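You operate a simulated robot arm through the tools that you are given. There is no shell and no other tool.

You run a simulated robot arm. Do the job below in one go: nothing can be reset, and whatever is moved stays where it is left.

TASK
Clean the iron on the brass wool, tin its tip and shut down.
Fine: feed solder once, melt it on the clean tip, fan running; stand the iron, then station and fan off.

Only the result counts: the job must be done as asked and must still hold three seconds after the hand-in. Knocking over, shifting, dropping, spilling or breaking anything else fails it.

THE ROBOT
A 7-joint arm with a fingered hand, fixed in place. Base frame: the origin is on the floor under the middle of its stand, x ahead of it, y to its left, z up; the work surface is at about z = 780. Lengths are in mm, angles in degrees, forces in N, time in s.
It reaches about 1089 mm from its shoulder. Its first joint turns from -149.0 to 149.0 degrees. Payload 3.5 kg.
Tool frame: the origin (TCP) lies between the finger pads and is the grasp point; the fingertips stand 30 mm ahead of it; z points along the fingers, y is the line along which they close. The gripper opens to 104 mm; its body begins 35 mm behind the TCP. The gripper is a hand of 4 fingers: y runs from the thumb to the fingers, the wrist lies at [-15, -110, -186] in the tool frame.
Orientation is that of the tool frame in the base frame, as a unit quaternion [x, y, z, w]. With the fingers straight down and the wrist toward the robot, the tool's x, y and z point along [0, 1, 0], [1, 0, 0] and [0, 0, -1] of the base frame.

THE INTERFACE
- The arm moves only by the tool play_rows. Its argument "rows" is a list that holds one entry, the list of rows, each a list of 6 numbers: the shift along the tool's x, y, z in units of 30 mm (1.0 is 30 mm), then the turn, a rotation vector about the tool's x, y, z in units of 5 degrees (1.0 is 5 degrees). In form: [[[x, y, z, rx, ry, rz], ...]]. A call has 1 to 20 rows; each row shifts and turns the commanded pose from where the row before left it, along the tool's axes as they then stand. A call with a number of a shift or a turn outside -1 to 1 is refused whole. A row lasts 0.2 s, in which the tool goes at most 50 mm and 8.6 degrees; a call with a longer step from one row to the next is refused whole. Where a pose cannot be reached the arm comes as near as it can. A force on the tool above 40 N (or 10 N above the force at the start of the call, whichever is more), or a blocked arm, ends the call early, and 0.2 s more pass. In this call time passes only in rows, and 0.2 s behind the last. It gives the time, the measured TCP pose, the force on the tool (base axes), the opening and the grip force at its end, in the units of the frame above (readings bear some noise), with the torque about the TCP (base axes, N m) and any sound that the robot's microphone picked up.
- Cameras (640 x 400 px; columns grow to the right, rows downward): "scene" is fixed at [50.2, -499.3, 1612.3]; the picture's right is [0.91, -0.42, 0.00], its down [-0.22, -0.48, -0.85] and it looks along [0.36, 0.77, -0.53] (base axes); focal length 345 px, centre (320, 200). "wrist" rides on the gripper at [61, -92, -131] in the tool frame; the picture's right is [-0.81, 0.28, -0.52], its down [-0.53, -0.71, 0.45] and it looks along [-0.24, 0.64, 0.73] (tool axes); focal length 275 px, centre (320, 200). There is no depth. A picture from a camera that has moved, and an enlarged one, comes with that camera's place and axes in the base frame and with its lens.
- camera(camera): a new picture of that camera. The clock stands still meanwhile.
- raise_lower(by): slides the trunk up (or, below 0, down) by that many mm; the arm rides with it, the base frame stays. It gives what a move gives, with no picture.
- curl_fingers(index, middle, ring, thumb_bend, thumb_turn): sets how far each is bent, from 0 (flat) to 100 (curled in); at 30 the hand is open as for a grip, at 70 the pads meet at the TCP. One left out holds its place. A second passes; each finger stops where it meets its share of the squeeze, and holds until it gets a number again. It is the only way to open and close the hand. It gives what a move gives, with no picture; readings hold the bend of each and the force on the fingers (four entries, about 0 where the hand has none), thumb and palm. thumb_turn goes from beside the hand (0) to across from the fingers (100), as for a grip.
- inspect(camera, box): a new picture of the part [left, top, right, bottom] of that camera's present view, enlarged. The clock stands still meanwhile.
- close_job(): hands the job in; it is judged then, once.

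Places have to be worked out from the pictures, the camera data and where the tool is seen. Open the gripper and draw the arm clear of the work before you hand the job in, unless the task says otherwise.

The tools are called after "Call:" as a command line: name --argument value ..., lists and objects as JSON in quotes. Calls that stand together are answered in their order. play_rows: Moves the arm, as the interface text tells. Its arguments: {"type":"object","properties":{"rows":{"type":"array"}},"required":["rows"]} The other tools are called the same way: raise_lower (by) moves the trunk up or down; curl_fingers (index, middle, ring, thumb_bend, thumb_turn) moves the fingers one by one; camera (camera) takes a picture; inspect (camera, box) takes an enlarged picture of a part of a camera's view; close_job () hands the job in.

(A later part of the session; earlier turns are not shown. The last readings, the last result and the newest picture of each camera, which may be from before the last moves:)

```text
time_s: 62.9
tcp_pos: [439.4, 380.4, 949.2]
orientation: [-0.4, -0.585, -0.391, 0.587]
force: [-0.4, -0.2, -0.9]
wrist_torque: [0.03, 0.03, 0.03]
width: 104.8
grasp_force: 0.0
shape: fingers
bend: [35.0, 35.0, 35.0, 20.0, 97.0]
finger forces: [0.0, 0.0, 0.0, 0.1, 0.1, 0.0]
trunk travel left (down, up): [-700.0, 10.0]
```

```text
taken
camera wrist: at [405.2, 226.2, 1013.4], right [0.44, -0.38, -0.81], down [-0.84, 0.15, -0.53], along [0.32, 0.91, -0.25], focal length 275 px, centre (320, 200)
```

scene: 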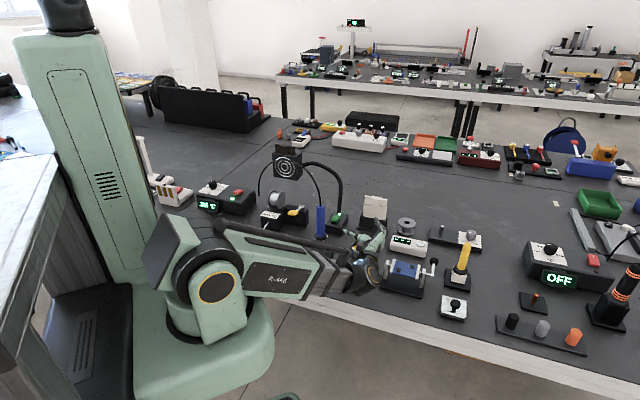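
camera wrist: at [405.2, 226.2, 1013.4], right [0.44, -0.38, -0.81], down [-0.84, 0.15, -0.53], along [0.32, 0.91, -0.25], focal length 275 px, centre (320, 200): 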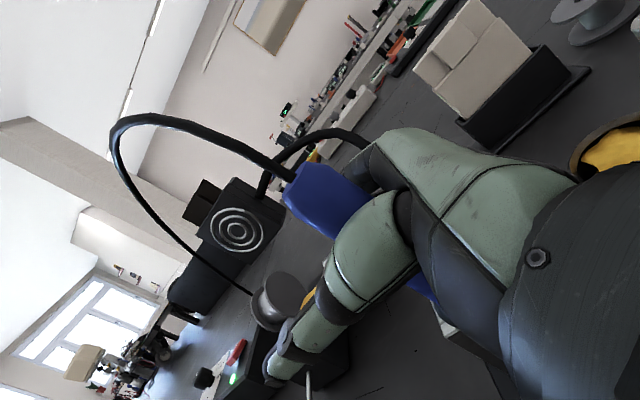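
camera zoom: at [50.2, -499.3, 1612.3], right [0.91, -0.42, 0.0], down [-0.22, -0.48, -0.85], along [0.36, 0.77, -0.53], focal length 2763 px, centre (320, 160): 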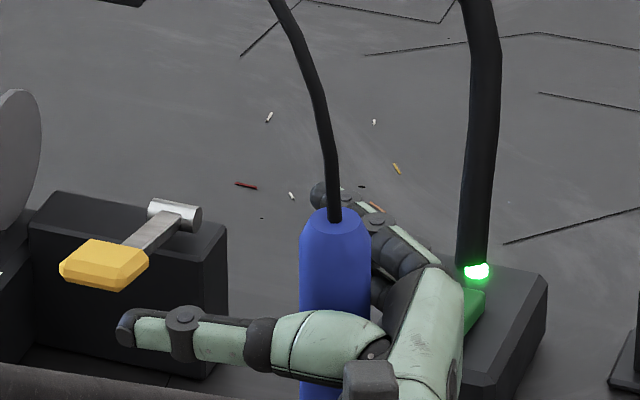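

The palm faces the handle obliquely, so I slide the hand 10 mm toward the thumb side (bringing the finger bases and palm to the handle) and then curl the three fingers.

Call:
play_rows --rows '[[[0, -0.15, 0, 0, 0, 0], [0, -0.15, 0, 0, 0, 0]]]'

Call:
curl_fingers --index 75 --middle 75 --ring 75 --thumb_bend 20

Call:
inspect --camera "scene" --box '[290, 180, 350, 230]'

```text
time_s: 63.5
tcp_pos: [432.1, 377.3, 950.8]
orientation: [-0.4, -0.585, -0.391, 0.587]
force: [0.2, 0.0, -0.1]
wrist_torque: [0.0, -0.02, 0.02]
width: 105.0
grasp_force: 0.0
shape: fingers
bend: [35.0, 35.0, 35.0, 20.0, 97.0]
finger forces: [0.0, 0.1, 0.0, 0.0, 0.0, 0.0]
trunk travel left (down, up): [-700.0, 10.0]
```

```text
time_s: 64.5
tcp_pos: [432.3, 377.1, 951.9]
orientation: [-0.399, -0.586, -0.391, 0.587]
force: [0.4, -0.5, 0.8]
wrist_torque: [-0.01, 0.01, 0.02]
width: 48.9
grasp_force: 0.0
shape: fingers
bend: [75.0, 75.0, 75.0, 20.0, 97.0]
finger forces: [0.4, 0.0, 0.0, 0.0, 0.0, 0.1]
trunk travel left (down, up): [-700.0, 10.0]
```

```text
8.00 times, centred on (320, 205) of scene
camera zoom: at [50.2, -499.3, 1612.3], right [0.91, -0.42, 0.0], down [-0.22, -0.48, -0.85], along [0.36, 0.77, -0.53], focal length 2763 px, centre (320, 160)
```

zoom: 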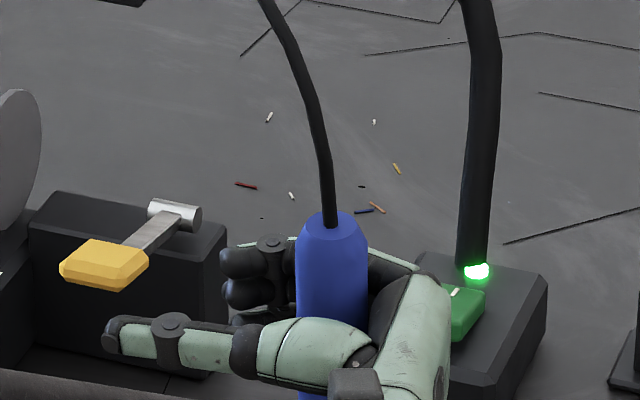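

The fingers now hook around the far side of the handle. I curl them further to pull it into the palm.

Call:
curl_fingers --index 100 --middle 100 --ring 100 --thumb_bend 20

Call:
inspect --camera "scene" --box '[290, 180, 350, 230]'

Call:
camera --camera "wrist"

```text
time_s: 65.5
tcp_pos: [431.8, 377.5, 952.0]
orientation: [-0.399, -0.586, -0.391, 0.587]
force: [0.8, 6.6, 9.9]
wrist_torque: [-0.09, -0.22, 0.02]
width: 60.7
grasp_force: 35.2
shape: fingers
bend: [96.0, 95.0, 95.0, 20.0, 97.0]
finger forces: [11.5, 10.8, 34.0, 0.0, 0.0, 14.1]
trunk travel left (down, up): [-700.0, 10.0]
```

```text
8.00 times, centred on (320, 205) of scene
camera zoom: at [50.2, -499.3, 1612.3], right [0.91, -0.42, 0.0], down [-0.22, -0.48, -0.85], along [0.36, 0.77, -0.53], focal length 2763 px, centre (320, 160)
```

zoom: 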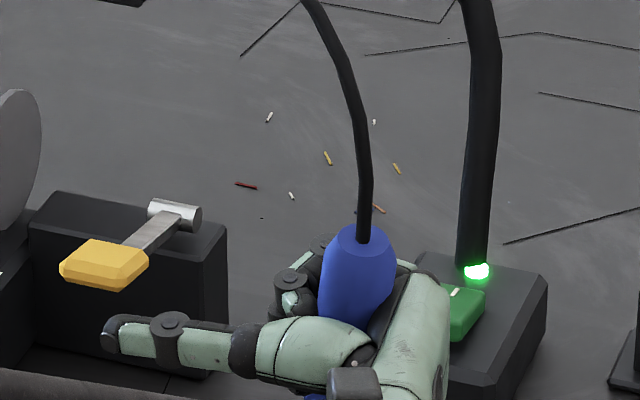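

```text
taken
camera wrist: at [397.3, 223.2, 1014.7], right [0.44, -0.38, -0.81], down [-0.84, 0.15, -0.53], along [0.32, 0.91, -0.25], focal length 275 px, centre (320, 200)
```

wrist: 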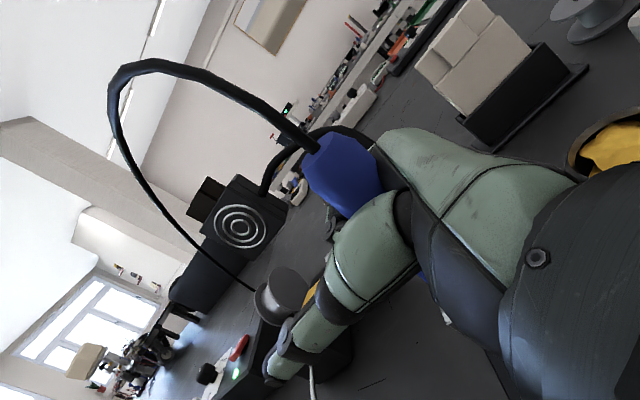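

Now it is a real power grip (palm 14 N, fingers 11–34 N). The handle leans toward the palm, so I move the hand about 12 mm forward to bring the iron upright in the stand.

Call:
play_rows --rows '[[[0, 0.03, 0.2, 0, 0, 0], [0, 0.03, 0.2, 0, 0, 0]]]'

Call:
inspect --camera "scene" --box '[290, 180, 350, 230]'

Call:
camera --camera "wrist"

```text
time_s: 66.0
tcp_pos: [429.2, 389.8, 950.6]
orientation: [-0.4, -0.585, -0.392, 0.587]
force: [1.0, -2.4, 1.7]
wrist_torque: [-0.28, -0.13, 0.02]
width: 61.0
grasp_force: 28.0
shape: fingers
bend: [96.0, 96.0, 96.0, 20.0, 97.0]
finger forces: [11.4, 8.5, 20.3, 0.0, 0.0, 15.8]
trunk travel left (down, up): [-700.0, 10.0]
```

```text
8.00 times, centred on (320, 205) of scene
camera zoom: at [50.2, -499.3, 1612.3], right [0.91, -0.42, 0.0], down [-0.22, -0.48, -0.85], along [0.36, 0.77, -0.53], focal length 2763 px, centre (320, 160)
```

zoom: 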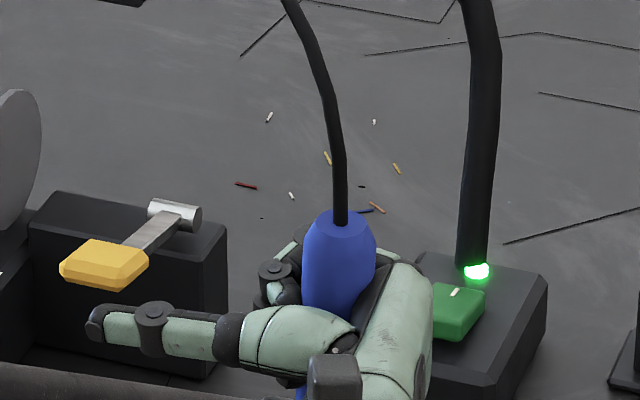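

```text
taken
camera wrist: at [395.0, 234.6, 1013.7], right [0.44, -0.39, -0.81], down [-0.84, 0.15, -0.53], along [0.33, 0.91, -0.26], focal length 275 px, centre (320, 200)
```

wrist: 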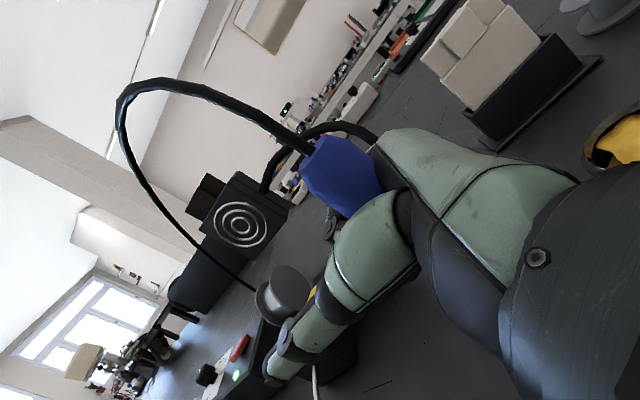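

The handle is nearly upright and the grip holds at about 28 N. I lift 24 mm slowly and check.

Call:
play_rows --rows '[[[0.2, 0, 0, 0, 0, 0], [0.2, 0, 0, 0, 0, 0], [0.2, 0, 0, 0, 0, 0], [0.2, 0, 0, 0, 0, 0]]]'

Call:
inspect --camera "scene" --box '[290, 170, 350, 220]'

Call:
camera --camera "wrist"

```text
time_s: 67.0
tcp_pos: [428.4, 390.3, 975.2]
orientation: [-0.4, -0.586, -0.391, 0.587]
force: [0.3, -0.4, -2.5]
wrist_torque: [0.1, 0.02, -0.01]
width: 61.3
grasp_force: 30.9
shape: fingers
bend: [96.0, 96.0, 96.0, 20.0, 97.0]
finger forces: [11.1, 9.2, 23.5, 0.0, 0.0, 17.6]
trunk travel left (down, up): [-700.0, 10.0]
```

```text
8.00 times, centred on (320, 195) of scene
camera zoom: at [50.2, -499.3, 1612.3], right [0.91, -0.42, 0.0], down [-0.22, -0.48, -0.85], along [0.36, 0.77, -0.53], focal length 2763 px, centre (320, 240)
```

zoom: 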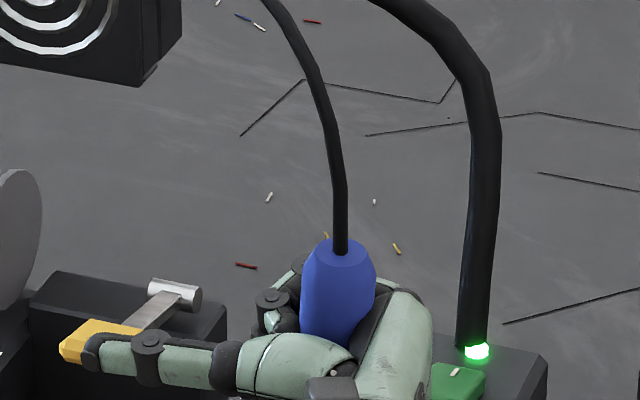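

```text
taken
camera wrist: at [394.7, 235.6, 1038.5], right [0.44, -0.38, -0.81], down [-0.84, 0.15, -0.53], along [0.32, 0.91, -0.25], focal length 275 px, centre (320, 200)
```

wrist: 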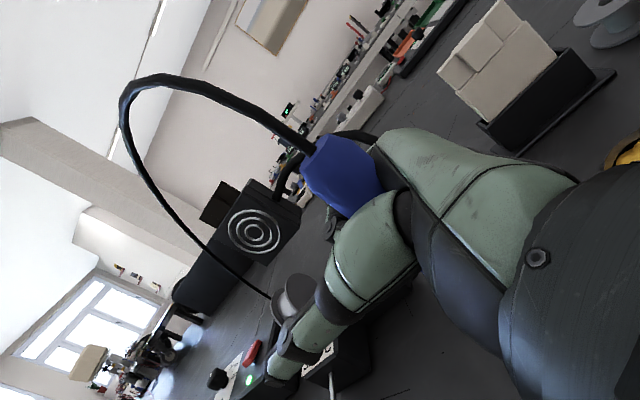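

The iron rises with the hand (weight about 2.5 N, grip steady at 31 N). I keep lifting by 85 mm more to clear the stand.

Call:
play_rows --rows '[[[0.4, 0, 0, 0, 0, 0], [0.5, 0, 0, 0, 0, 0], [0.6, 0, 0, 0, 0, 0], [0.6, 0, 0, 0, 0, 0], [0.5, 0, 0, 0, 0, 0], [0.3, 0, 0, 0, 0, 0]]]'

Call:
camera --camera "scene"

Call:
inspect --camera "scene" --box '[260, 150, 400, 270]'

Call:
camera --camera "wrist"

```text
time_s: 68.5
tcp_pos: [430.5, 389.0, 1061.9]
orientation: [-0.399, -0.585, -0.391, 0.587]
force: [0.4, -0.7, -1.2]
wrist_torque: [0.09, 0.09, 0.0]
width: 61.1
grasp_force: 30.8
shape: fingers
bend: [96.0, 96.0, 96.0, 20.0, 97.0]
finger forces: [11.1, 9.1, 23.3, 0.0, 0.0, 17.5]
trunk travel left (down, up): [-700.0, 10.0]
```

```text
taken
```

scene: 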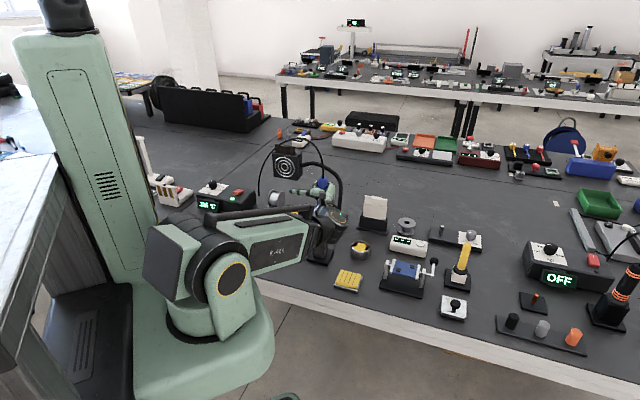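

```text
3.33 times, centred on (330, 210) of scene
camera zoom: at [50.2, -499.3, 1612.3], right [0.91, -0.42, 0.0], down [-0.22, -0.48, -0.85], along [0.36, 0.77, -0.53], focal length 1151 px, centre (287, 167)
```

zoom: 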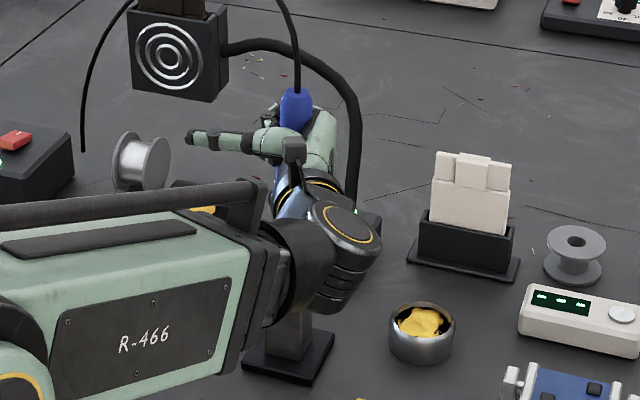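

```text
taken
camera wrist: at [396.2, 234.7, 1125.4], right [0.44, -0.38, -0.81], down [-0.84, 0.15, -0.53], along [0.32, 0.91, -0.25], focal length 275 px, centre (320, 200)
```

wrist: 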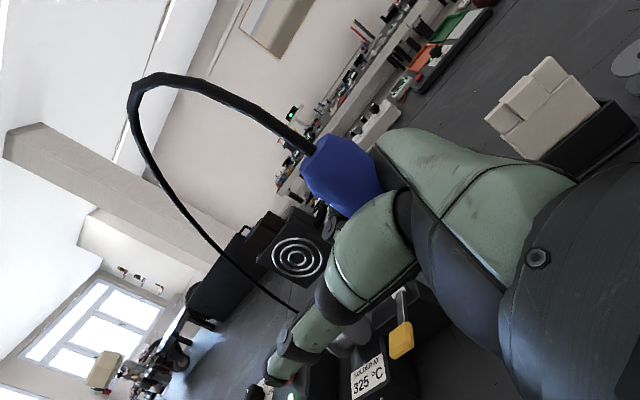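

The iron is out of the stand. The boom hides its tip from the scene camera, so I carry it over toward the brass wool (staying high) and then turn the hand to heading 60°, which should open the line of sight.

Call:
play_rows --rows '[[[0, 0.795, -0.556, 0, 0, 0], [0, 0.795, -0.556, 0, 0, 0], [0, 0.795, -0.556, 0, 0, 0], [0, 0.795, -0.556, 0, 0, 0], [0, 0.795, -0.556, 0, 0, 0], [0, 0.795, -0.556, 0, 0, 0]]]'

Call:
play_rows --rows '[[[0, 0, 0, -0.945, 0, 0], [0, 0, 0, -0.945, 0, 0], [0, 0, 0, -0.945, 0, 0], [0, 0, 0, -0.945, 0, 0], [0, 0, 0, -0.945, 0, 0], [0, 0, 0, -0.945, 0, 0], [0, 0, 0, -0.945, 0, 0], [0, 0, 0, -0.945, 0, 0], [0, 0, 0, -0.945, 0, 0], [0, 0, 0, -0.945, 0, 0], [0, 0, 0, -0.945, 0, 0]]]'

Call:
camera --camera "scene"

Call:
inspect --camera "scene" --box '[280, 140, 420, 260]'

```text
time_s: 69.8
tcp_pos: [600.5, 351.6, 1060.8]
orientation: [-0.399, -0.585, -0.392, 0.587]
force: [0.3, 0.2, -1.2]
wrist_torque: [0.03, -0.01, -0.02]
width: 61.2
grasp_force: 30.2
shape: fingers
bend: [96.0, 96.0, 96.0, 20.0, 97.0]
finger forces: [11.3, 8.8, 22.6, 0.0, 0.0, 17.3]
trunk travel left (down, up): [-700.0, 10.0]
```

```text
time_s: 72.2
tcp_pos: [606.2, 341.7, 1062.5]
orientation: [0.585, 0.407, 0.573, -0.405]
force: [-0.6, 0.1, -2.3]
wrist_torque: [0.03, -0.01, 0.02]
width: 61.3
grasp_force: 29.0
shape: fingers
bend: [96.0, 96.0, 96.0, 20.0, 97.0]
finger forces: [11.5, 8.3, 20.4, 0.1, 0.0, 16.8]
out of reach, approached as far as the arm can: row 9, 10, 11
trunk travel left (down, up): [-700.0, 10.0]
```

```text
taken
```

scene: 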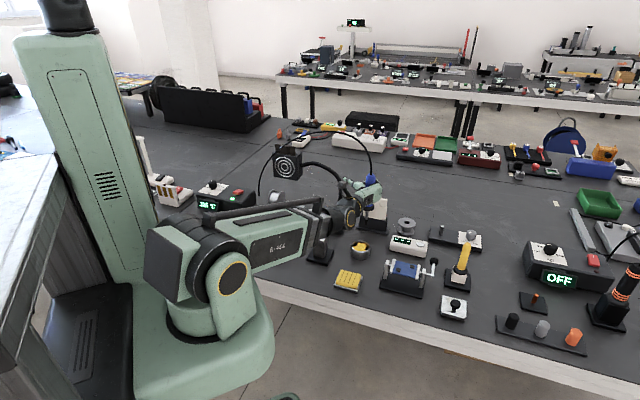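

```text
3.33 times, centred on (350, 200) of scene
camera zoom: at [50.2, -499.3, 1612.3], right [0.91, -0.42, 0.0], down [-0.22, -0.48, -0.85], along [0.36, 0.77, -0.53], focal length 1151 px, centre (220, 200)
```

zoom: 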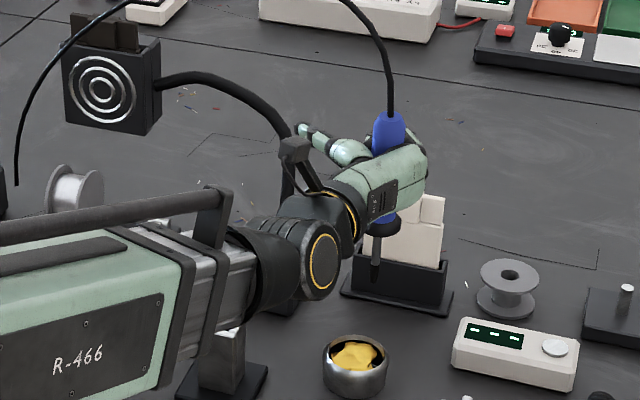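

The iron's shaft and tip are now visible below the hand at heading 70°. I zoom in to locate the tip and the brass wool.

Call:
inspect --camera "scene" --box '[365, 170, 425, 230]'

Call:
inspect --camera "scene" --box '[335, 225, 395, 270]'

Call:
camera --camera "wrist"

```text
6.67 times, centred on (395, 200) of scene
camera zoom: at [50.2, -499.3, 1612.3], right [0.91, -0.42, 0.0], down [-0.22, -0.48, -0.85], along [0.36, 0.77, -0.53], focal length 2303 px, centre (-180, 200)
```

zoom: 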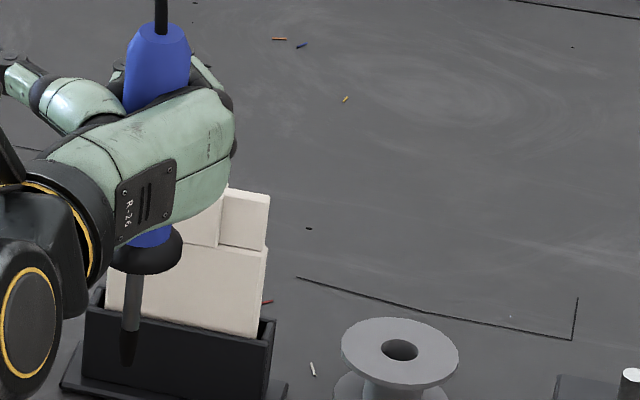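

```text
8.89 times, centred on (365, 248) of scene
camera zoom: at [50.2, -499.3, 1612.3], right [0.91, -0.42, 0.0], down [-0.22, -0.48, -0.85], along [0.36, 0.77, -0.53], focal length 3070 px, centre (-80, -222)
```

zoom: 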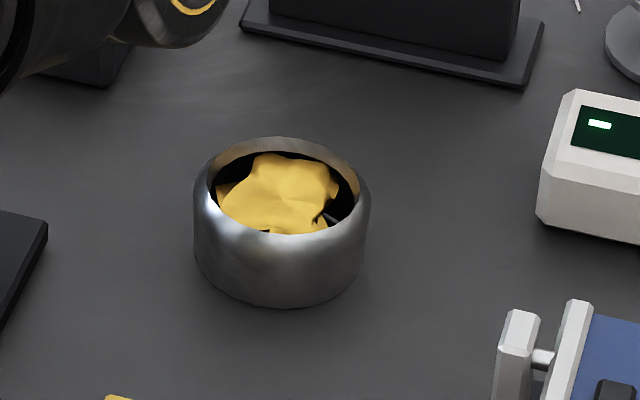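

```text
taken
camera wrist: at [477.8, 251.2, 1127.4], right [0.07, -0.59, -0.81], down [-0.52, 0.67, -0.53], along [0.85, 0.46, -0.26], focal length 275 px, centre (320, 200)
```

wrist: 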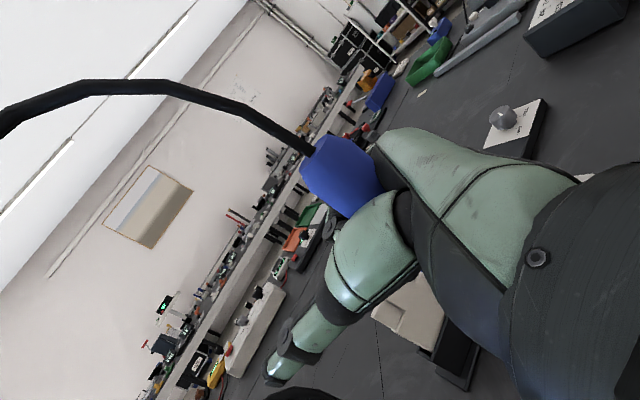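

I judge the tip at about (600, 311, 909), 150 mm below the TCP, and the wool centre at about (587, 314) with its surface near z = 815. I move over it and descend 65 mm first, then check the alignment.

Call:
play_rows --rows '[[[0, -0.22, -0.03, 0, 0, 0], [0, -0.22, -0.03, 0, 0, 0], [-0.5, 0, 0, 0, 0, 0], [-0.6, 0, 0, 0, 0, 0], [-0.6, 0, 0, 0, 0, 0], [-0.5, 0, 0, 0, 0, 0]]]'

Call:
inspect --camera "scene" --box '[330, 200, 410, 270]'

```text
time_s: 73.7
tcp_pos: [603.9, 330.0, 1000.9]
orientation: [0.583, 0.41, 0.571, -0.407]
force: [-0.6, 0.1, -0.5]
wrist_torque: [0.13, -0.01, 0.0]
width: 61.5
grasp_force: 28.9
shape: fingers
bend: [96.0, 96.0, 96.0, 20.0, 97.0]
finger forces: [11.6, 8.3, 20.3, 0.0, 0.1, 16.8]
out of reach, approached as far as the arm can: row 3, 4, 5
trunk travel left (down, up): [-700.0, 10.0]
```

```text
5.71 times, centred on (370, 235) of scene
camera zoom: at [50.2, -499.3, 1612.3], right [0.91, -0.42, 0.0], down [-0.22, -0.48, -0.85], along [0.36, 0.77, -0.53], focal length 1974 px, centre (34, 0)
```

zoom: 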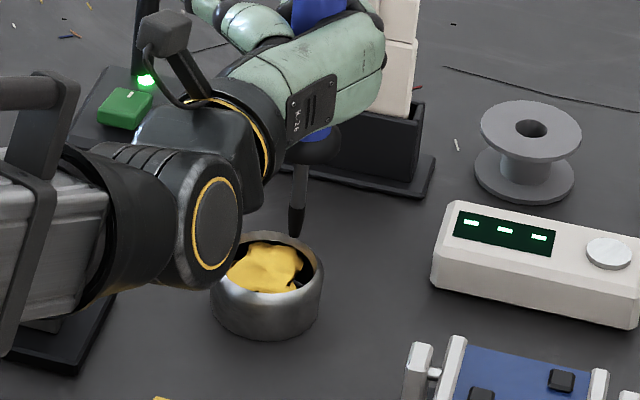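

The tip is at about (596, 299, 850), a bit right of and in front of the wool centre. I shift it (−10, +15) mm and then look again before going down.

Call:
play_rows --rows '[[[0, -0.24, 0.18, 0, 0, 0], [0, -0.24, 0.18, 0, 0, 0]]]'

Call:
inspect --camera "scene" --box '[330, 200, 410, 270]'

```text
time_s: 74.2
tcp_pos: [602.3, 330.5, 1001.3]
orientation: [0.583, 0.411, 0.571, -0.407]
force: [-0.1, -0.3, -2.0]
wrist_torque: [0.03, -0.02, 0.01]
width: 61.2
grasp_force: 27.9
shape: fingers
bend: [96.0, 96.0, 96.0, 20.0, 97.0]
finger forces: [11.5, 8.4, 20.3, 0.0, 0.0, 16.8]
out of reach, approached as far as the arm can: row 1, 2
trunk travel left (down, up): [-700.0, 10.0]
```

```text
5.71 times, centred on (370, 235) of scene
camera zoom: at [50.2, -499.3, 1612.3], right [0.91, -0.42, 0.0], down [-0.22, -0.48, -0.85], along [0.36, 0.77, -0.53], focal length 1974 px, centre (34, 0)
```

zoom: 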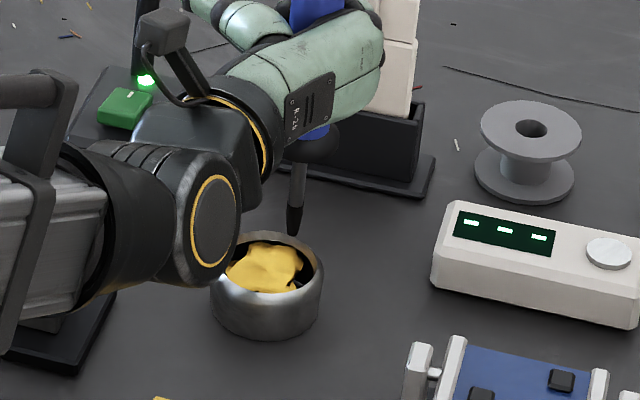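

At this heading the wrist is at a limit. I turn the hand back by 15° (to about 86°) while shifting it so the tip comes over the wool.

Call:
play_rows --rows '[[[0, 0, 0, 1, 0, 0], [0, -0.23, 0.12, 1, 0, 0], [0, -0.23, 0.12, 1, 0, 0], [0, -0.23, 0.12, 0, 0, 0]]]'

Call:
inspect --camera "scene" --box '[330, 200, 410, 270]'

```text
time_s: 75.2
tcp_pos: [582.6, 343.3, 1001.9]
orientation: [0.525, 0.478, 0.516, -0.479]
force: [0.1, 0.3, -1.8]
wrist_torque: [0.1, 0.04, -0.02]
width: 61.5
grasp_force: 28.6
shape: fingers
bend: [96.0, 96.0, 96.0, 20.0, 97.0]
finger forces: [11.5, 8.2, 19.9, 0.1, 0.0, 16.7]
trunk travel left (down, up): [-700.0, 10.0]
```

```text
5.71 times, centred on (370, 235) of scene
camera zoom: at [50.2, -499.3, 1612.3], right [0.91, -0.42, 0.0], down [-0.22, -0.48, -0.85], along [0.36, 0.77, -0.53], focal length 1974 px, centre (34, 0)
```

zoom: 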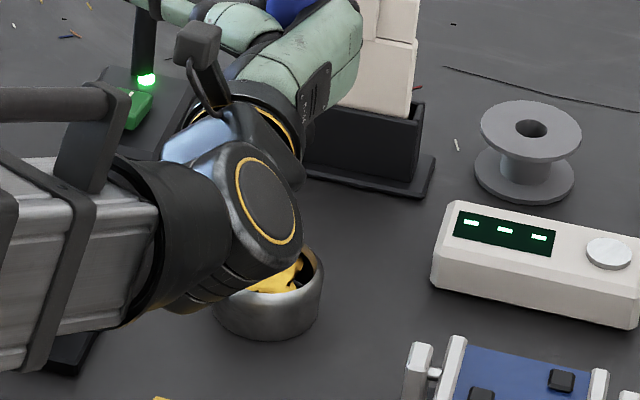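

The tip should now be at about (585, 312, 849), over the wool. I lower it in small steps with an eye on the force.

Call:
play_rows --rows '[[[-0.35, 0, 0, 0, 0, 0], [-0.35, 0, 0, 0, 0, 0], [-0.3, 0, 0, 0, 0, 0], [-0.2, 0, 0, 0, 0, 0]]]'

Call:
inspect --camera "scene" --box '[330, 200, 410, 270]'

Call:
camera --camera "wrist"

```text
time_s: 76.2
tcp_pos: [583.7, 343.5, 966.7]
orientation: [0.526, 0.478, 0.516, -0.478]
force: [0.4, 0.3, -1.6]
wrist_torque: [0.11, 0.0, 0.03]
width: 61.1
grasp_force: 28.0
shape: fingers
bend: [96.0, 96.0, 96.0, 20.0, 97.0]
finger forces: [11.6, 8.0, 19.8, 0.0, 0.0, 16.7]
trunk travel left (down, up): [-700.0, 10.0]
```

```text
5.71 times, centred on (370, 235) of scene
camera zoom: at [50.2, -499.3, 1612.3], right [0.91, -0.42, 0.0], down [-0.22, -0.48, -0.85], along [0.36, 0.77, -0.53], focal length 1974 px, centre (34, 0)
```

zoom: 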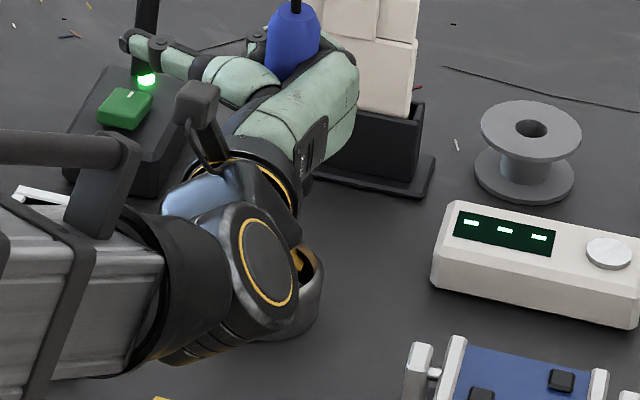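

```text
taken
camera wrist: at [482.5, 223.0, 1030.1], right [0.22, -0.55, -0.81], down [-0.68, 0.51, -0.53], along [0.7, 0.66, -0.26], focal length 275 px, centre (320, 200)
```

wrist: 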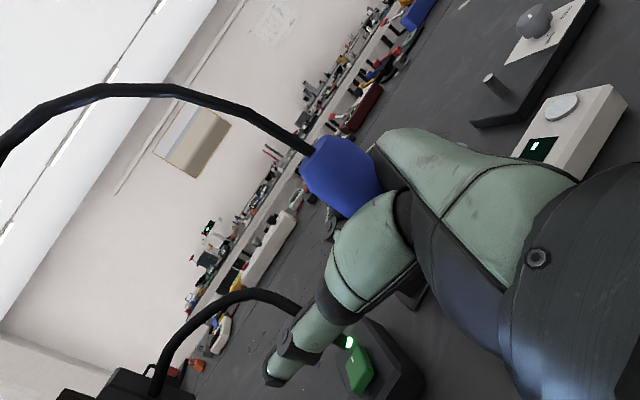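

No contact yet; the handle's top projects to (590, 314), so the iron is centred over the wool. I lower 12 mm more into the wool.

Call:
play_rows --rows '[[[-0.2, 0, 0, 0, 0, 0], [-0.2, 0, 0, 0, 0, 0]]]'

Call:
inspect --camera "scene" --box '[350, 230, 390, 270]'

```text
time_s: 76.8
tcp_pos: [580.5, 343.0, 960.8]
orientation: [0.522, 0.479, 0.519, -0.478]
force: [0.8, -0.5, 41.4]
wrist_torque: [-1.84, -0.18, 0.05]
width: 61.5
grasp_force: 29.4
shape: fingers
bend: [96.0, 96.0, 96.0, 20.0, 97.0]
finger forces: [12.3, 8.2, 23.0, 0.0, 0.0, 16.2]
trunk travel left (down, up): [-700.0, 10.0]
```

```text
10.00 times, centred on (370, 250) of scene
camera zoom: at [50.2, -499.3, 1612.3], right [0.91, -0.42, 0.0], down [-0.22, -0.48, -0.85], along [0.36, 0.77, -0.53], focal length 3454 px, centre (-180, -300)
```

zoom: 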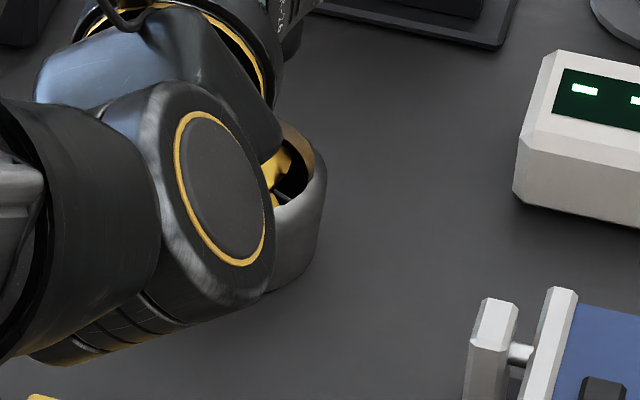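

The tip met a firm surface (41 N), so the wool is rather solid. I ease upward a little at once and read the force.

Call:
play_rows --rows '[[[0.15, 0, 0, 0, 0, 0]]]'

Call:
inspect --camera "scene" --box '[330, 190, 410, 260]'

```text
time_s: 77.2
tcp_pos: [582.0, 344.2, 960.5]
orientation: [0.525, 0.478, 0.516, -0.478]
force: [1.5, -0.8, 30.3]
wrist_torque: [-1.38, -0.22, 0.08]
width: 61.3
grasp_force: 29.5
shape: fingers
bend: [96.0, 96.0, 96.0, 20.0, 97.0]
finger forces: [12.2, 8.1, 22.4, 0.0, 0.1, 16.5]
trunk travel left (down, up): [-700.0, 10.0]
```

```text
5.71 times, centred on (370, 225) of scene
camera zoom: at [50.2, -499.3, 1612.3], right [0.91, -0.42, 0.0], down [-0.22, -0.48, -0.85], along [0.36, 0.77, -0.53], focal length 1974 px, centre (34, 57)
```

zoom: 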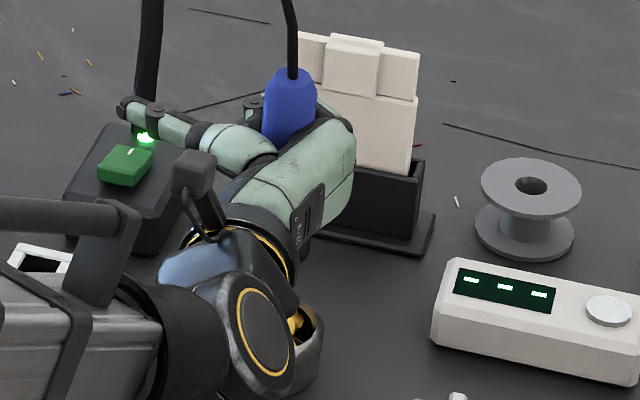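

The force is still 30 N, so I ease up further to a light contact.

Call:
play_rows --rows '[[[0.1, 0, 0, 0, 0, 0]]]'

Call:
play_rows --rows '[[[0.1, 0, 0, 0, 0, 0]]]'

```text
time_s: 77.7
tcp_pos: [581.7, 342.8, 960.1]
orientation: [0.527, 0.479, 0.514, -0.478]
force: [1.5, 1.1, 12.6]
wrist_torque: [-0.54, -0.08, 0.05]
width: 61.2
grasp_force: 29.2
shape: fingers
bend: [96.0, 96.0, 96.0, 20.0, 97.0]
finger forces: [12.2, 8.3, 21.6, 0.0, 0.0, 17.0]
trunk travel left (down, up): [-700.0, 10.0]
```

```text
time_s: 78.0
tcp_pos: [583.5, 343.4, 963.4]
orientation: [0.527, 0.479, 0.514, -0.477]
force: [0.7, 0.2, -1.3]
wrist_torque: [0.08, -0.01, 0.0]
width: 61.1
grasp_force: 28.9
shape: fingers
bend: [96.0, 96.0, 96.0, 20.0, 97.0]
finger forces: [12.3, 8.1, 19.7, 0.0, 0.0, 17.2]
trunk travel left (down, up): [-700.0, 10.0]
```

Contact begins near TCP z ≈ 961.5. I press very lightly and wipe the tip to and fro across the wool a few times.

Call:
play_rows --rows '[[[-0.1, 0, 0, 0, 0, 0], [0, 0.25, 0, 0, 0, 0], [0, -0.25, 0, 0, 0, 0], [0, -0.25, 0, 0, 0, 0], [0, 0.25, 0, 0, 0, 0], [0, 0, 0.25, 0, 0, 0], [0, 0, -0.25, 0, 0, 0], [0, 0, -0.25, 0, 0, 0], [0, 0, 0.25, 0, 0, 0]]]'

Call:
inspect --camera "scene" --box '[330, 190, 410, 260]'

```text
time_s: 80.0
tcp_pos: [582.4, 343.6, 961.8]
orientation: [0.526, 0.478, 0.516, -0.479]
force: [0.1, -0.2, -2.1]
wrist_torque: [0.07, 0.02, -0.03]
width: 61.2
grasp_force: 28.2
shape: fingers
bend: [96.0, 96.0, 96.0, 20.0, 97.0]
finger forces: [12.1, 8.2, 19.3, 0.1, 0.1, 17.2]
trunk travel left (down, up): [-700.0, 10.0]
```

```text
5.71 times, centred on (370, 225) of scene
camera zoom: at [50.2, -499.3, 1612.3], right [0.91, -0.42, 0.0], down [-0.22, -0.48, -0.85], along [0.36, 0.77, -0.53], focal length 1974 px, centre (34, 57)
```

zoom: 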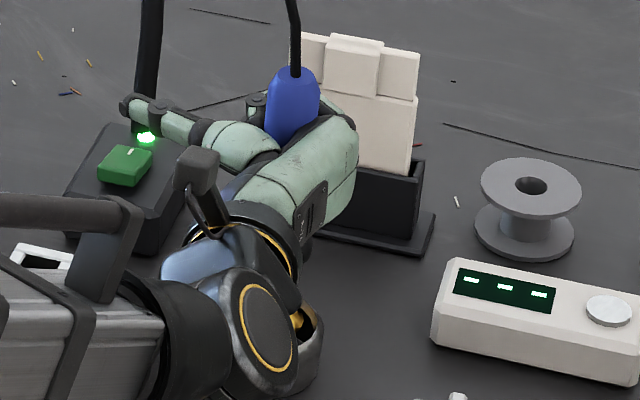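

At the end there was no contact, so I lower another 3 mm and read the force before wiping again.

Call:
play_rows --rows '[[[-0.1, 0, 0, 0, 0, 0]]]'

```text
time_s: 80.5
tcp_pos: [581.4, 341.9, 961.1]
orientation: [0.524, 0.479, 0.516, -0.479]
force: [0.7, -0.2, 16.6]
wrist_torque: [-0.72, -0.1, 0.02]
width: 61.5
grasp_force: 28.3
shape: fingers
bend: [96.0, 96.0, 96.0, 20.0, 97.0]
finger forces: [12.2, 8.1, 20.3, 0.1, 0.0, 16.8]
trunk travel left (down, up): [-700.0, 10.0]
```

Now about 17 N presses on the tip. I relax by 1 mm and wipe to and fro at that lighter pressure.

Call:
play_rows --rows '[[[0.03, 0, 0, 0, 0, 0], [0, 0.2, 0, 0, 0, 0], [0, -0.2, 0, 0, 0, 0], [0, -0.2, 0, 0, 0, 0], [0, 0.2, 0, 0, 0, 0]]]'

Call:
play_rows --rows '[[[0, 0, 0.2, 0, 0, 0], [0, 0, -0.2, 0, 0, 0], [0, 0, -0.2, 0, 0, 0], [0, 0, 0.2, 0, 0, 0]]]'

```text
time_s: 81.7
tcp_pos: [581.8, 343.0, 960.3]
orientation: [0.525, 0.478, 0.516, -0.478]
force: [1.2, 0.2, 19.7]
wrist_torque: [-0.79, -0.1, 0.03]
width: 61.5
grasp_force: 30.1
shape: fingers
bend: [96.0, 96.0, 96.0, 20.0, 97.0]
finger forces: [12.1, 8.1, 21.9, 0.0, 0.0, 17.9]
trunk travel left (down, up): [-700.0, 10.0]
```

```text
time_s: 82.7
tcp_pos: [581.2, 342.6, 960.9]
orientation: [0.526, 0.478, 0.516, -0.478]
force: [0.4, 0.9, 17.5]
wrist_torque: [-0.67, -0.07, -0.01]
width: 61.5
grasp_force: 29.6
shape: fingers
bend: [96.0, 96.0, 96.0, 20.0, 97.0]
finger forces: [13.0, 8.0, 19.7, 0.0, 0.0, 18.8]
trunk travel left (down, up): [-700.0, 10.0]
```

I wiped with about 18 N of contact. Now I lift 80 mm and turn the heading back 15° to look at the tip.

Call:
play_rows --rows '[[[0.3, 0, 0, 0, 0, 0], [0.6, 0, 0, 0, 0, 0], [0.9, 0, 0, 0, 0, 0], [0.9, 0, 0, 0, 0, 0], [0, 0, 0, -1, 0, 0], [0, 0, 0, -1, 0, 0], [0, 0, 0, -1, 0, 0]]]'

Call:
inspect --camera "scene" --box '[330, 170, 410, 250]'

```text
time_s: 84.2
tcp_pos: [591.4, 334.6, 1043.8]
orientation: [0.583, 0.41, 0.57, -0.408]
force: [0.0, -0.3, -1.4]
wrist_torque: [0.08, 0.01, 0.06]
width: 61.5
grasp_force: 28.8
shape: fingers
bend: [96.0, 96.0, 96.0, 20.0, 97.0]
finger forces: [13.3, 7.4, 17.8, 0.0, 0.0, 18.3]
out of reach, approached as far as the arm can: row 7
trunk travel left (down, up): [-700.0, 10.0]
```

```text
5.00 times, centred on (370, 210) of scene
camera zoom: at [50.2, -499.3, 1612.3], right [0.91, -0.42, 0.0], down [-0.22, -0.48, -0.85], along [0.36, 0.77, -0.53], focal length 1727 px, centre (70, 150)
```

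zoom: 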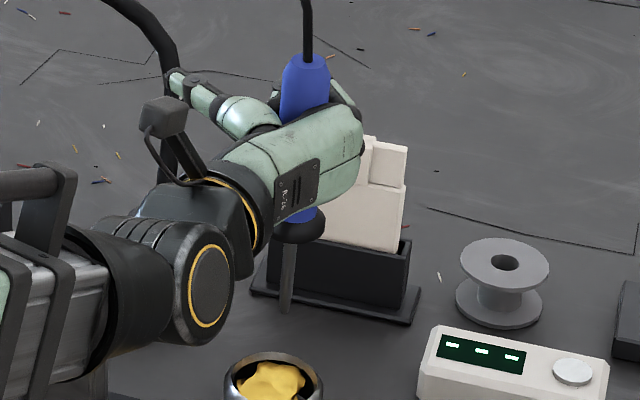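

Call:
inspect --camera "scene" --box '[375, 205, 405, 240]'

```text
11.43 times, centred on (390, 222) of scene
camera zoom: at [50.2, -499.3, 1612.3], right [0.91, -0.42, 0.0], down [-0.22, -0.48, -0.85], along [0.36, 0.77, -0.53], focal length 3947 px, centre (-480, -57)
```

zoom: 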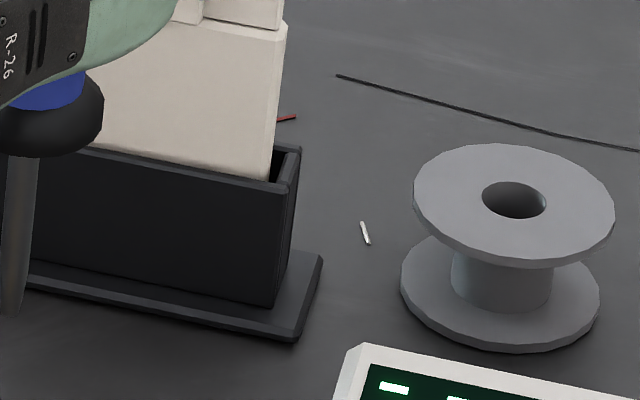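

Call:
inspect --camera "scene" --box '[350, 200, 390, 240]'

```text
10.00 times, centred on (370, 220) of scene
camera zoom: at [50.2, -499.3, 1612.3], right [0.91, -0.42, 0.0], down [-0.22, -0.48, -0.85], along [0.36, 0.77, -0.53], focal length 3454 px, centre (-180, 0)
```

zoom: 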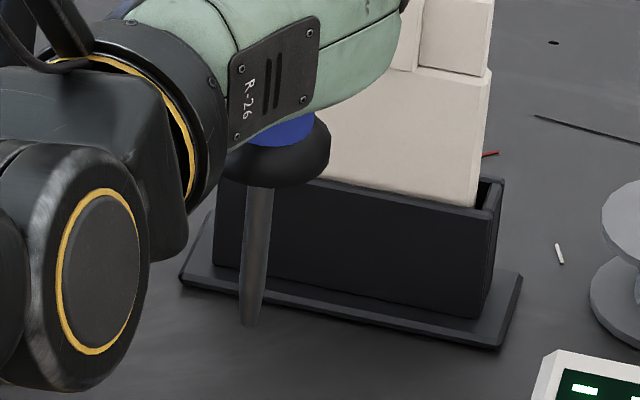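

The tip's dark crust is gone; it looks clean and metallic now. The tip lies at about tool (−151, 2, −39). The solder wire's end is at about (273, 530, 804), so I carry the iron there at height, at heading 80°.

Call:
play_rows --rows '[[[0, 0, 0, 0.93, 0, 0], [0, 0, 0, 0.93, 0, 0], [0, -0.895, 0.4515, 0, 0, 0], [0, -0.895, 0.4515, 0, 0, 0], [0, -0.895, 0.4515, 0, 0, 0], [0, -0.895, 0.4515, 0, 0, 0], [0, -0.895, 0.4515, 0, 0, 0], [0, -0.895, 0.4515, 0, 0, 0], [0, -0.895, 0.4515, 0, 0, 0], [0, -0.895, 0.4515, 0, 0, 0], [0, -0.895, 0.4515, 0, 0, 0], [0, -0.895, 0.4515, 0, 0, 0], [0, -0.895, 0.4515, 0, 0, 0], [0, -0.895, 0.4515, 0, 0, 0], [0, -0.895, 0.4515, 0, 0, 0]]]'

Call:
camera --camera "scene"

Call:
inspect --camera "scene" --box '[220, 150, 320, 260]'

```text
time_s: 87.5
tcp_pos: [489.7, 406.6, 1089.5]
orientation: [0.547, 0.458, 0.531, -0.457]
force: [0.1, 0.6, -0.6]
wrist_torque: [0.06, -0.02, 0.0]
width: 61.4
grasp_force: 28.1
shape: fingers
bend: [96.0, 96.0, 96.0, 20.0, 97.0]
finger forces: [13.1, 7.4, 17.2, 0.0, 0.0, 18.5]
out of reach, approached as far as the arm can: row 6, 7, 8, 9, 10, 11, 12, 13, 14, 15
trunk travel left (down, up): [-700.0, 10.0]
```

```text
taken
```

scene: 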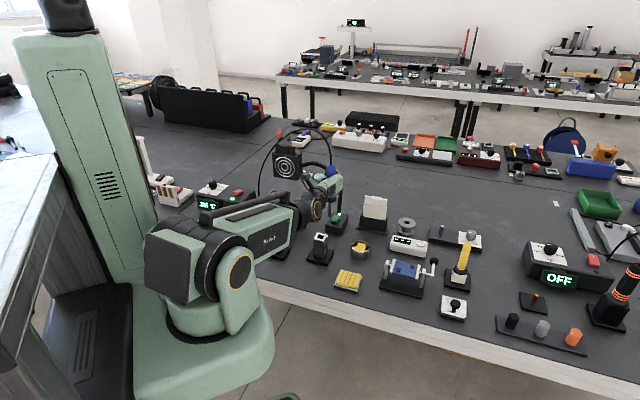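

```text
3.64 times, centred on (270, 205) of scene
camera zoom: at [50.2, -499.3, 1612.3], right [0.91, -0.42, 0.0], down [-0.22, -0.48, -0.85], along [0.36, 0.77, -0.53], focal length 1256 px, centre (502, 182)
```

zoom: 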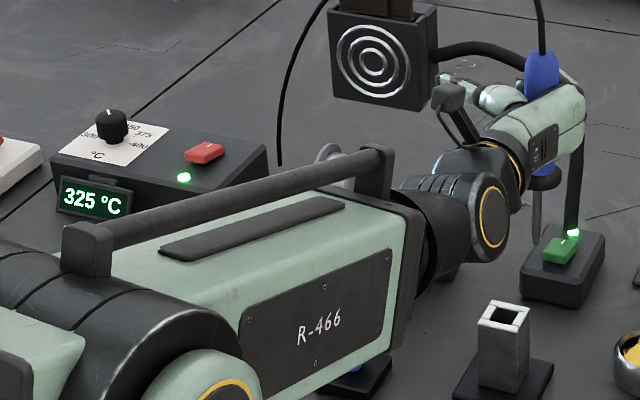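

The hand stopped at (490, 407, 1090) because the wrist came too near the shoulder. I take a wider path: first to (410, 520, 1090), then to above the solder wire.

Call:
play_rows --rows '[[[0, -0.81, 0.82, 0, 0, 0], [0, -0.81, 0.82, 0, 0, 0], [0, -0.81, 0.82, 0, 0, 0], [0, -0.81, 0.82, 0, 0, 0]]]'

Call:
play_rows --rows '[[[-0.2, -0.92, 0.18, 0, 0, 0], [-0.2, -0.92, 0.18, 0, 0, 0], [-0.2, -0.92, 0.18, 0, 0, 0], [-0.2, -0.92, 0.18, 0, 0, 0], [-0.2, -0.92, 0.18, 0, 0, 0]]]'

Call:
inspect --camera "scene" --box '[200, 140, 320, 260]'

```text
time_s: 88.5
tcp_pos: [499.0, 432.3, 1122.2]
orientation: [0.546, 0.46, 0.53, -0.458]
force: [0.5, 0.0, -2.1]
wrist_torque: [0.05, 0.01, -0.02]
width: 61.4
grasp_force: 28.1
shape: fingers
bend: [96.0, 96.0, 96.0, 20.0, 97.0]
finger forces: [13.0, 7.5, 16.8, 0.0, 0.0, 18.5]
out of reach, approached as far as the arm can: row 1, 2, 3, 4
trunk travel left (down, up): [-700.0, 10.0]
```

```text
time_s: 89.7
tcp_pos: [491.9, 417.5, 1117.3]
orientation: [0.547, 0.458, 0.531, -0.457]
force: [0.0, -0.3, -2.1]
wrist_torque: [0.1, 0.0, -0.02]
width: 61.2
grasp_force: 28.0
shape: fingers
bend: [96.0, 96.0, 96.0, 20.0, 97.0]
finger forces: [13.0, 7.4, 17.0, 0.1, 0.1, 18.6]
out of reach, approached as far as the arm can: row 1, 2, 3, 4, 5
trunk travel left (down, up): [-700.0, 10.0]
```

```text
3.33 times, centred on (260, 200) of scene
camera zoom: at [50.2, -499.3, 1612.3], right [0.91, -0.42, 0.0], down [-0.22, -0.48, -0.85], along [0.36, 0.77, -0.53], focal length 1151 px, centre (520, 200)
```

zoom: 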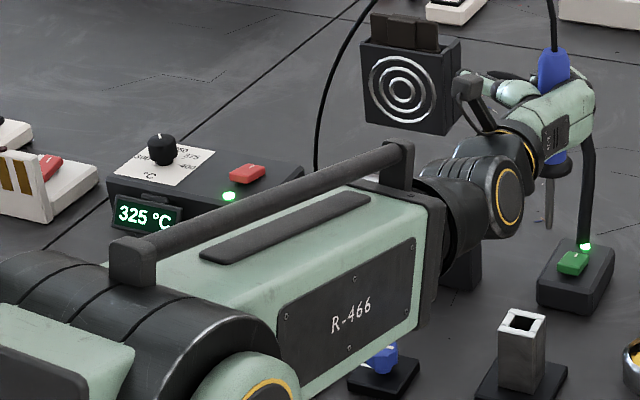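

The hand cannot pass through this heading: the wrist has a singular pose when the hand lines up with the boom. I turn instead to heading 150°, which keeps away from it, while staying high above everything.

Call:
play_rows --rows '[[[0, 0, 0, 1, 0, 0], [0, 0, 0, 1, 0, 0], [0, 0, 0, 1, 0, 0], [0, 0, 0, 1, 0, 0], [0, 0, 0, 1, 0, 0], [0, 0, 0, 1, 0, 0], [0, 0, 0, 1, 0, 0], [0, 0, 0, 1, 0, 0], [0, 0, 0, 1, 0, 0], [0, 0, 0, 1, 0, 0], [0, 0, 0, 1, 0, 0]]]'

Call:
camera --camera "scene"

```text
time_s: 92.0
tcp_pos: [492.5, 417.8, 1118.5]
orientation: [-0.279, -0.65, -0.269, 0.654]
force: [0.4, 0.6, -2.3]
wrist_torque: [0.09, 0.04, -0.01]
width: 61.5
grasp_force: 27.3
shape: fingers
bend: [96.0, 96.0, 96.0, 20.0, 97.0]
finger forces: [12.5, 7.3, 15.7, 0.1, 0.0, 18.6]
trunk travel left (down, up): [-700.0, 10.0]
```

```text
taken
```

scene: 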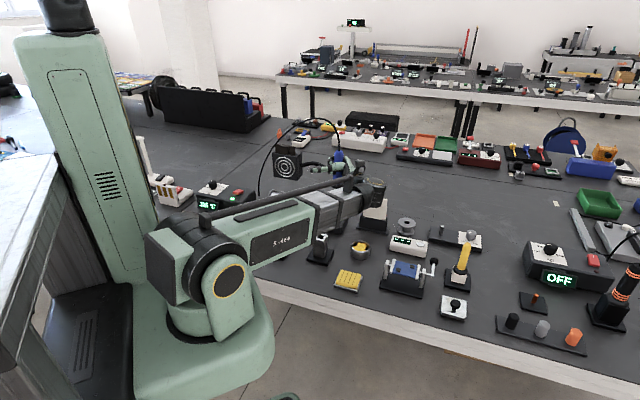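

The heading is now about 135° and the wrist is comfortable. I move over to above the solder wire at this height.

Call:
play_rows --rows '[[[0, -0.267, 0.91, 0, 0, 0], [0, -0.267, 0.91, 0, 0, 0], [0, -0.267, 0.91, 0, 0, 0], [0, -0.267, 0.91, 0, 0, 0], [0, -0.267, 0.91, 0, 0, 0], [0, -0.267, 0.91, 0, 0, 0], [0, -0.267, 0.91, 0, 0, 0], [0, -0.267, 0.91, 0, 0, 0], [0, -0.267, 0.91, 0, 0, 0], [0, -0.267, 0.91, 0, 0, 0]]]'

Call:
camera --camera "scene"

Call:
inspect --camera "scene" --box '[190, 120, 320, 270]'

Call:
camera --camera "wrist"

```text
time_s: 94.2
tcp_pos: [243.5, 558.4, 1117.5]
orientation: [-0.278, -0.65, -0.269, 0.654]
force: [0.3, -0.4, -2.4]
wrist_torque: [0.06, 0.06, -0.04]
width: 61.5
grasp_force: 27.6
shape: fingers
bend: [96.0, 96.0, 96.0, 20.0, 97.0]
finger forces: [12.7, 7.3, 15.0, 0.0, 0.0, 18.7]
trunk travel left (down, up): [-700.0, 10.0]
```

```text
taken
```

scene: 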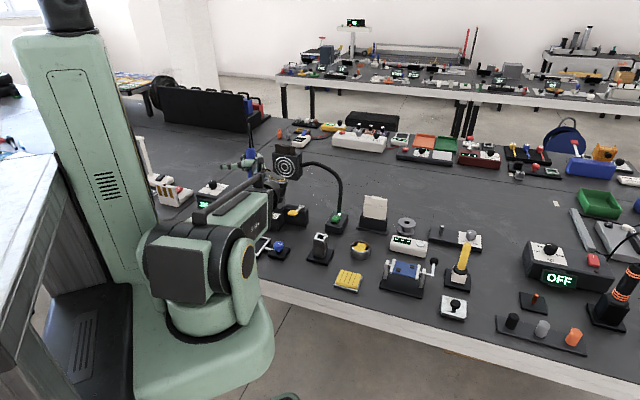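

```text
2.67 times, centred on (255, 195) of scene
camera zoom: at [50.2, -499.3, 1612.3], right [0.91, -0.42, 0.0], down [-0.22, -0.48, -0.85], along [0.36, 0.77, -0.53], focal length 921 px, centre (493, 213)
```

zoom: 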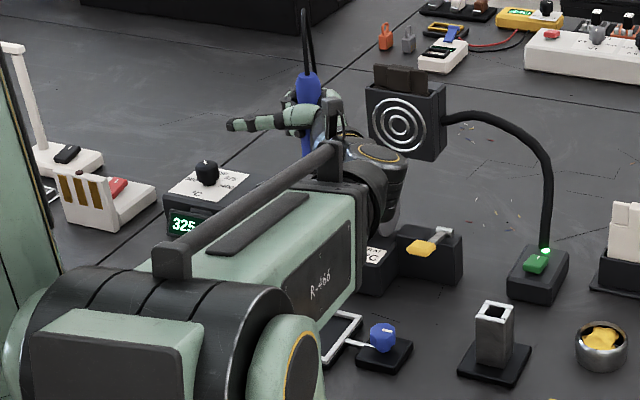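

```text
taken
camera wrist: at [270.7, 402.3, 1181.5], right [0.55, -0.19, -0.81], down [-0.83, -0.18, -0.52], along [-0.05, 0.97, -0.25], focal length 275 px, centre (320, 200)
```

wrist: 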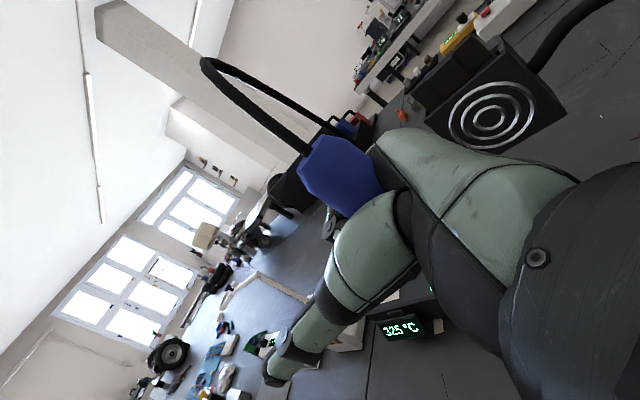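

The boom hides the work spot from the scene camera. I turn to heading 155° and then raise the hand relative to the arm, so that I can lower the trunk afterwards and bring the boom below the line of sight.

Call:
play_rows --rows '[[[0, 0, 0, 1, 0, 0], [0, 0, 0, 1, 0, 0], [0, 0, 0, 1, 0, 0], [0, 0, 0, 1, 0, 0], [0.93, 0, 0, 0, 0, 0], [0.93, 0, 0, 0, 0, 0], [0.93, 0, 0, 0, 0, 0], [0.93, 0, 0, 0, 0, 0], [0.93, 0, 0, 0, 0, 0], [0.93, 0, 0, 0, 0, 0], [0.93, 0, 0, 0, 0, 0], [0.93, 0, 0, 0, 0, 0], [0.93, 0, 0, 0, 0, 0]]]'

Call:
camera --camera "scene"

```text
time_s: 97.0
tcp_pos: [246.4, 560.4, 1370.1]
orientation: [-0.161, -0.686, -0.153, 0.693]
force: [0.7, 0.0, -1.4]
wrist_torque: [0.03, 0.08, 0.0]
width: 61.6
grasp_force: 26.4
shape: fingers
bend: [96.0, 96.0, 96.0, 20.0, 97.0]
finger forces: [12.2, 7.1, 14.3, 0.0, 0.1, 18.6]
trunk travel left (down, up): [-700.0, 10.0]
```

```text
taken
```

scene: 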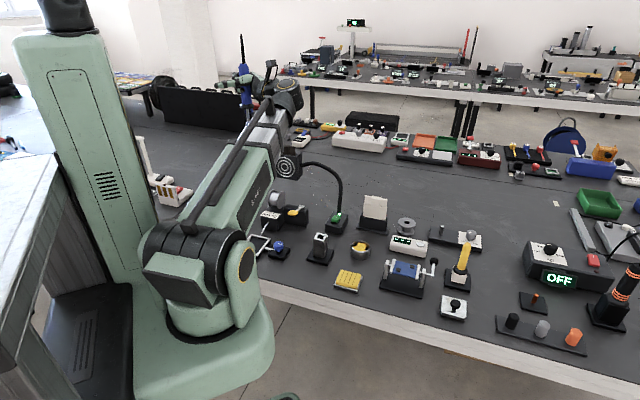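

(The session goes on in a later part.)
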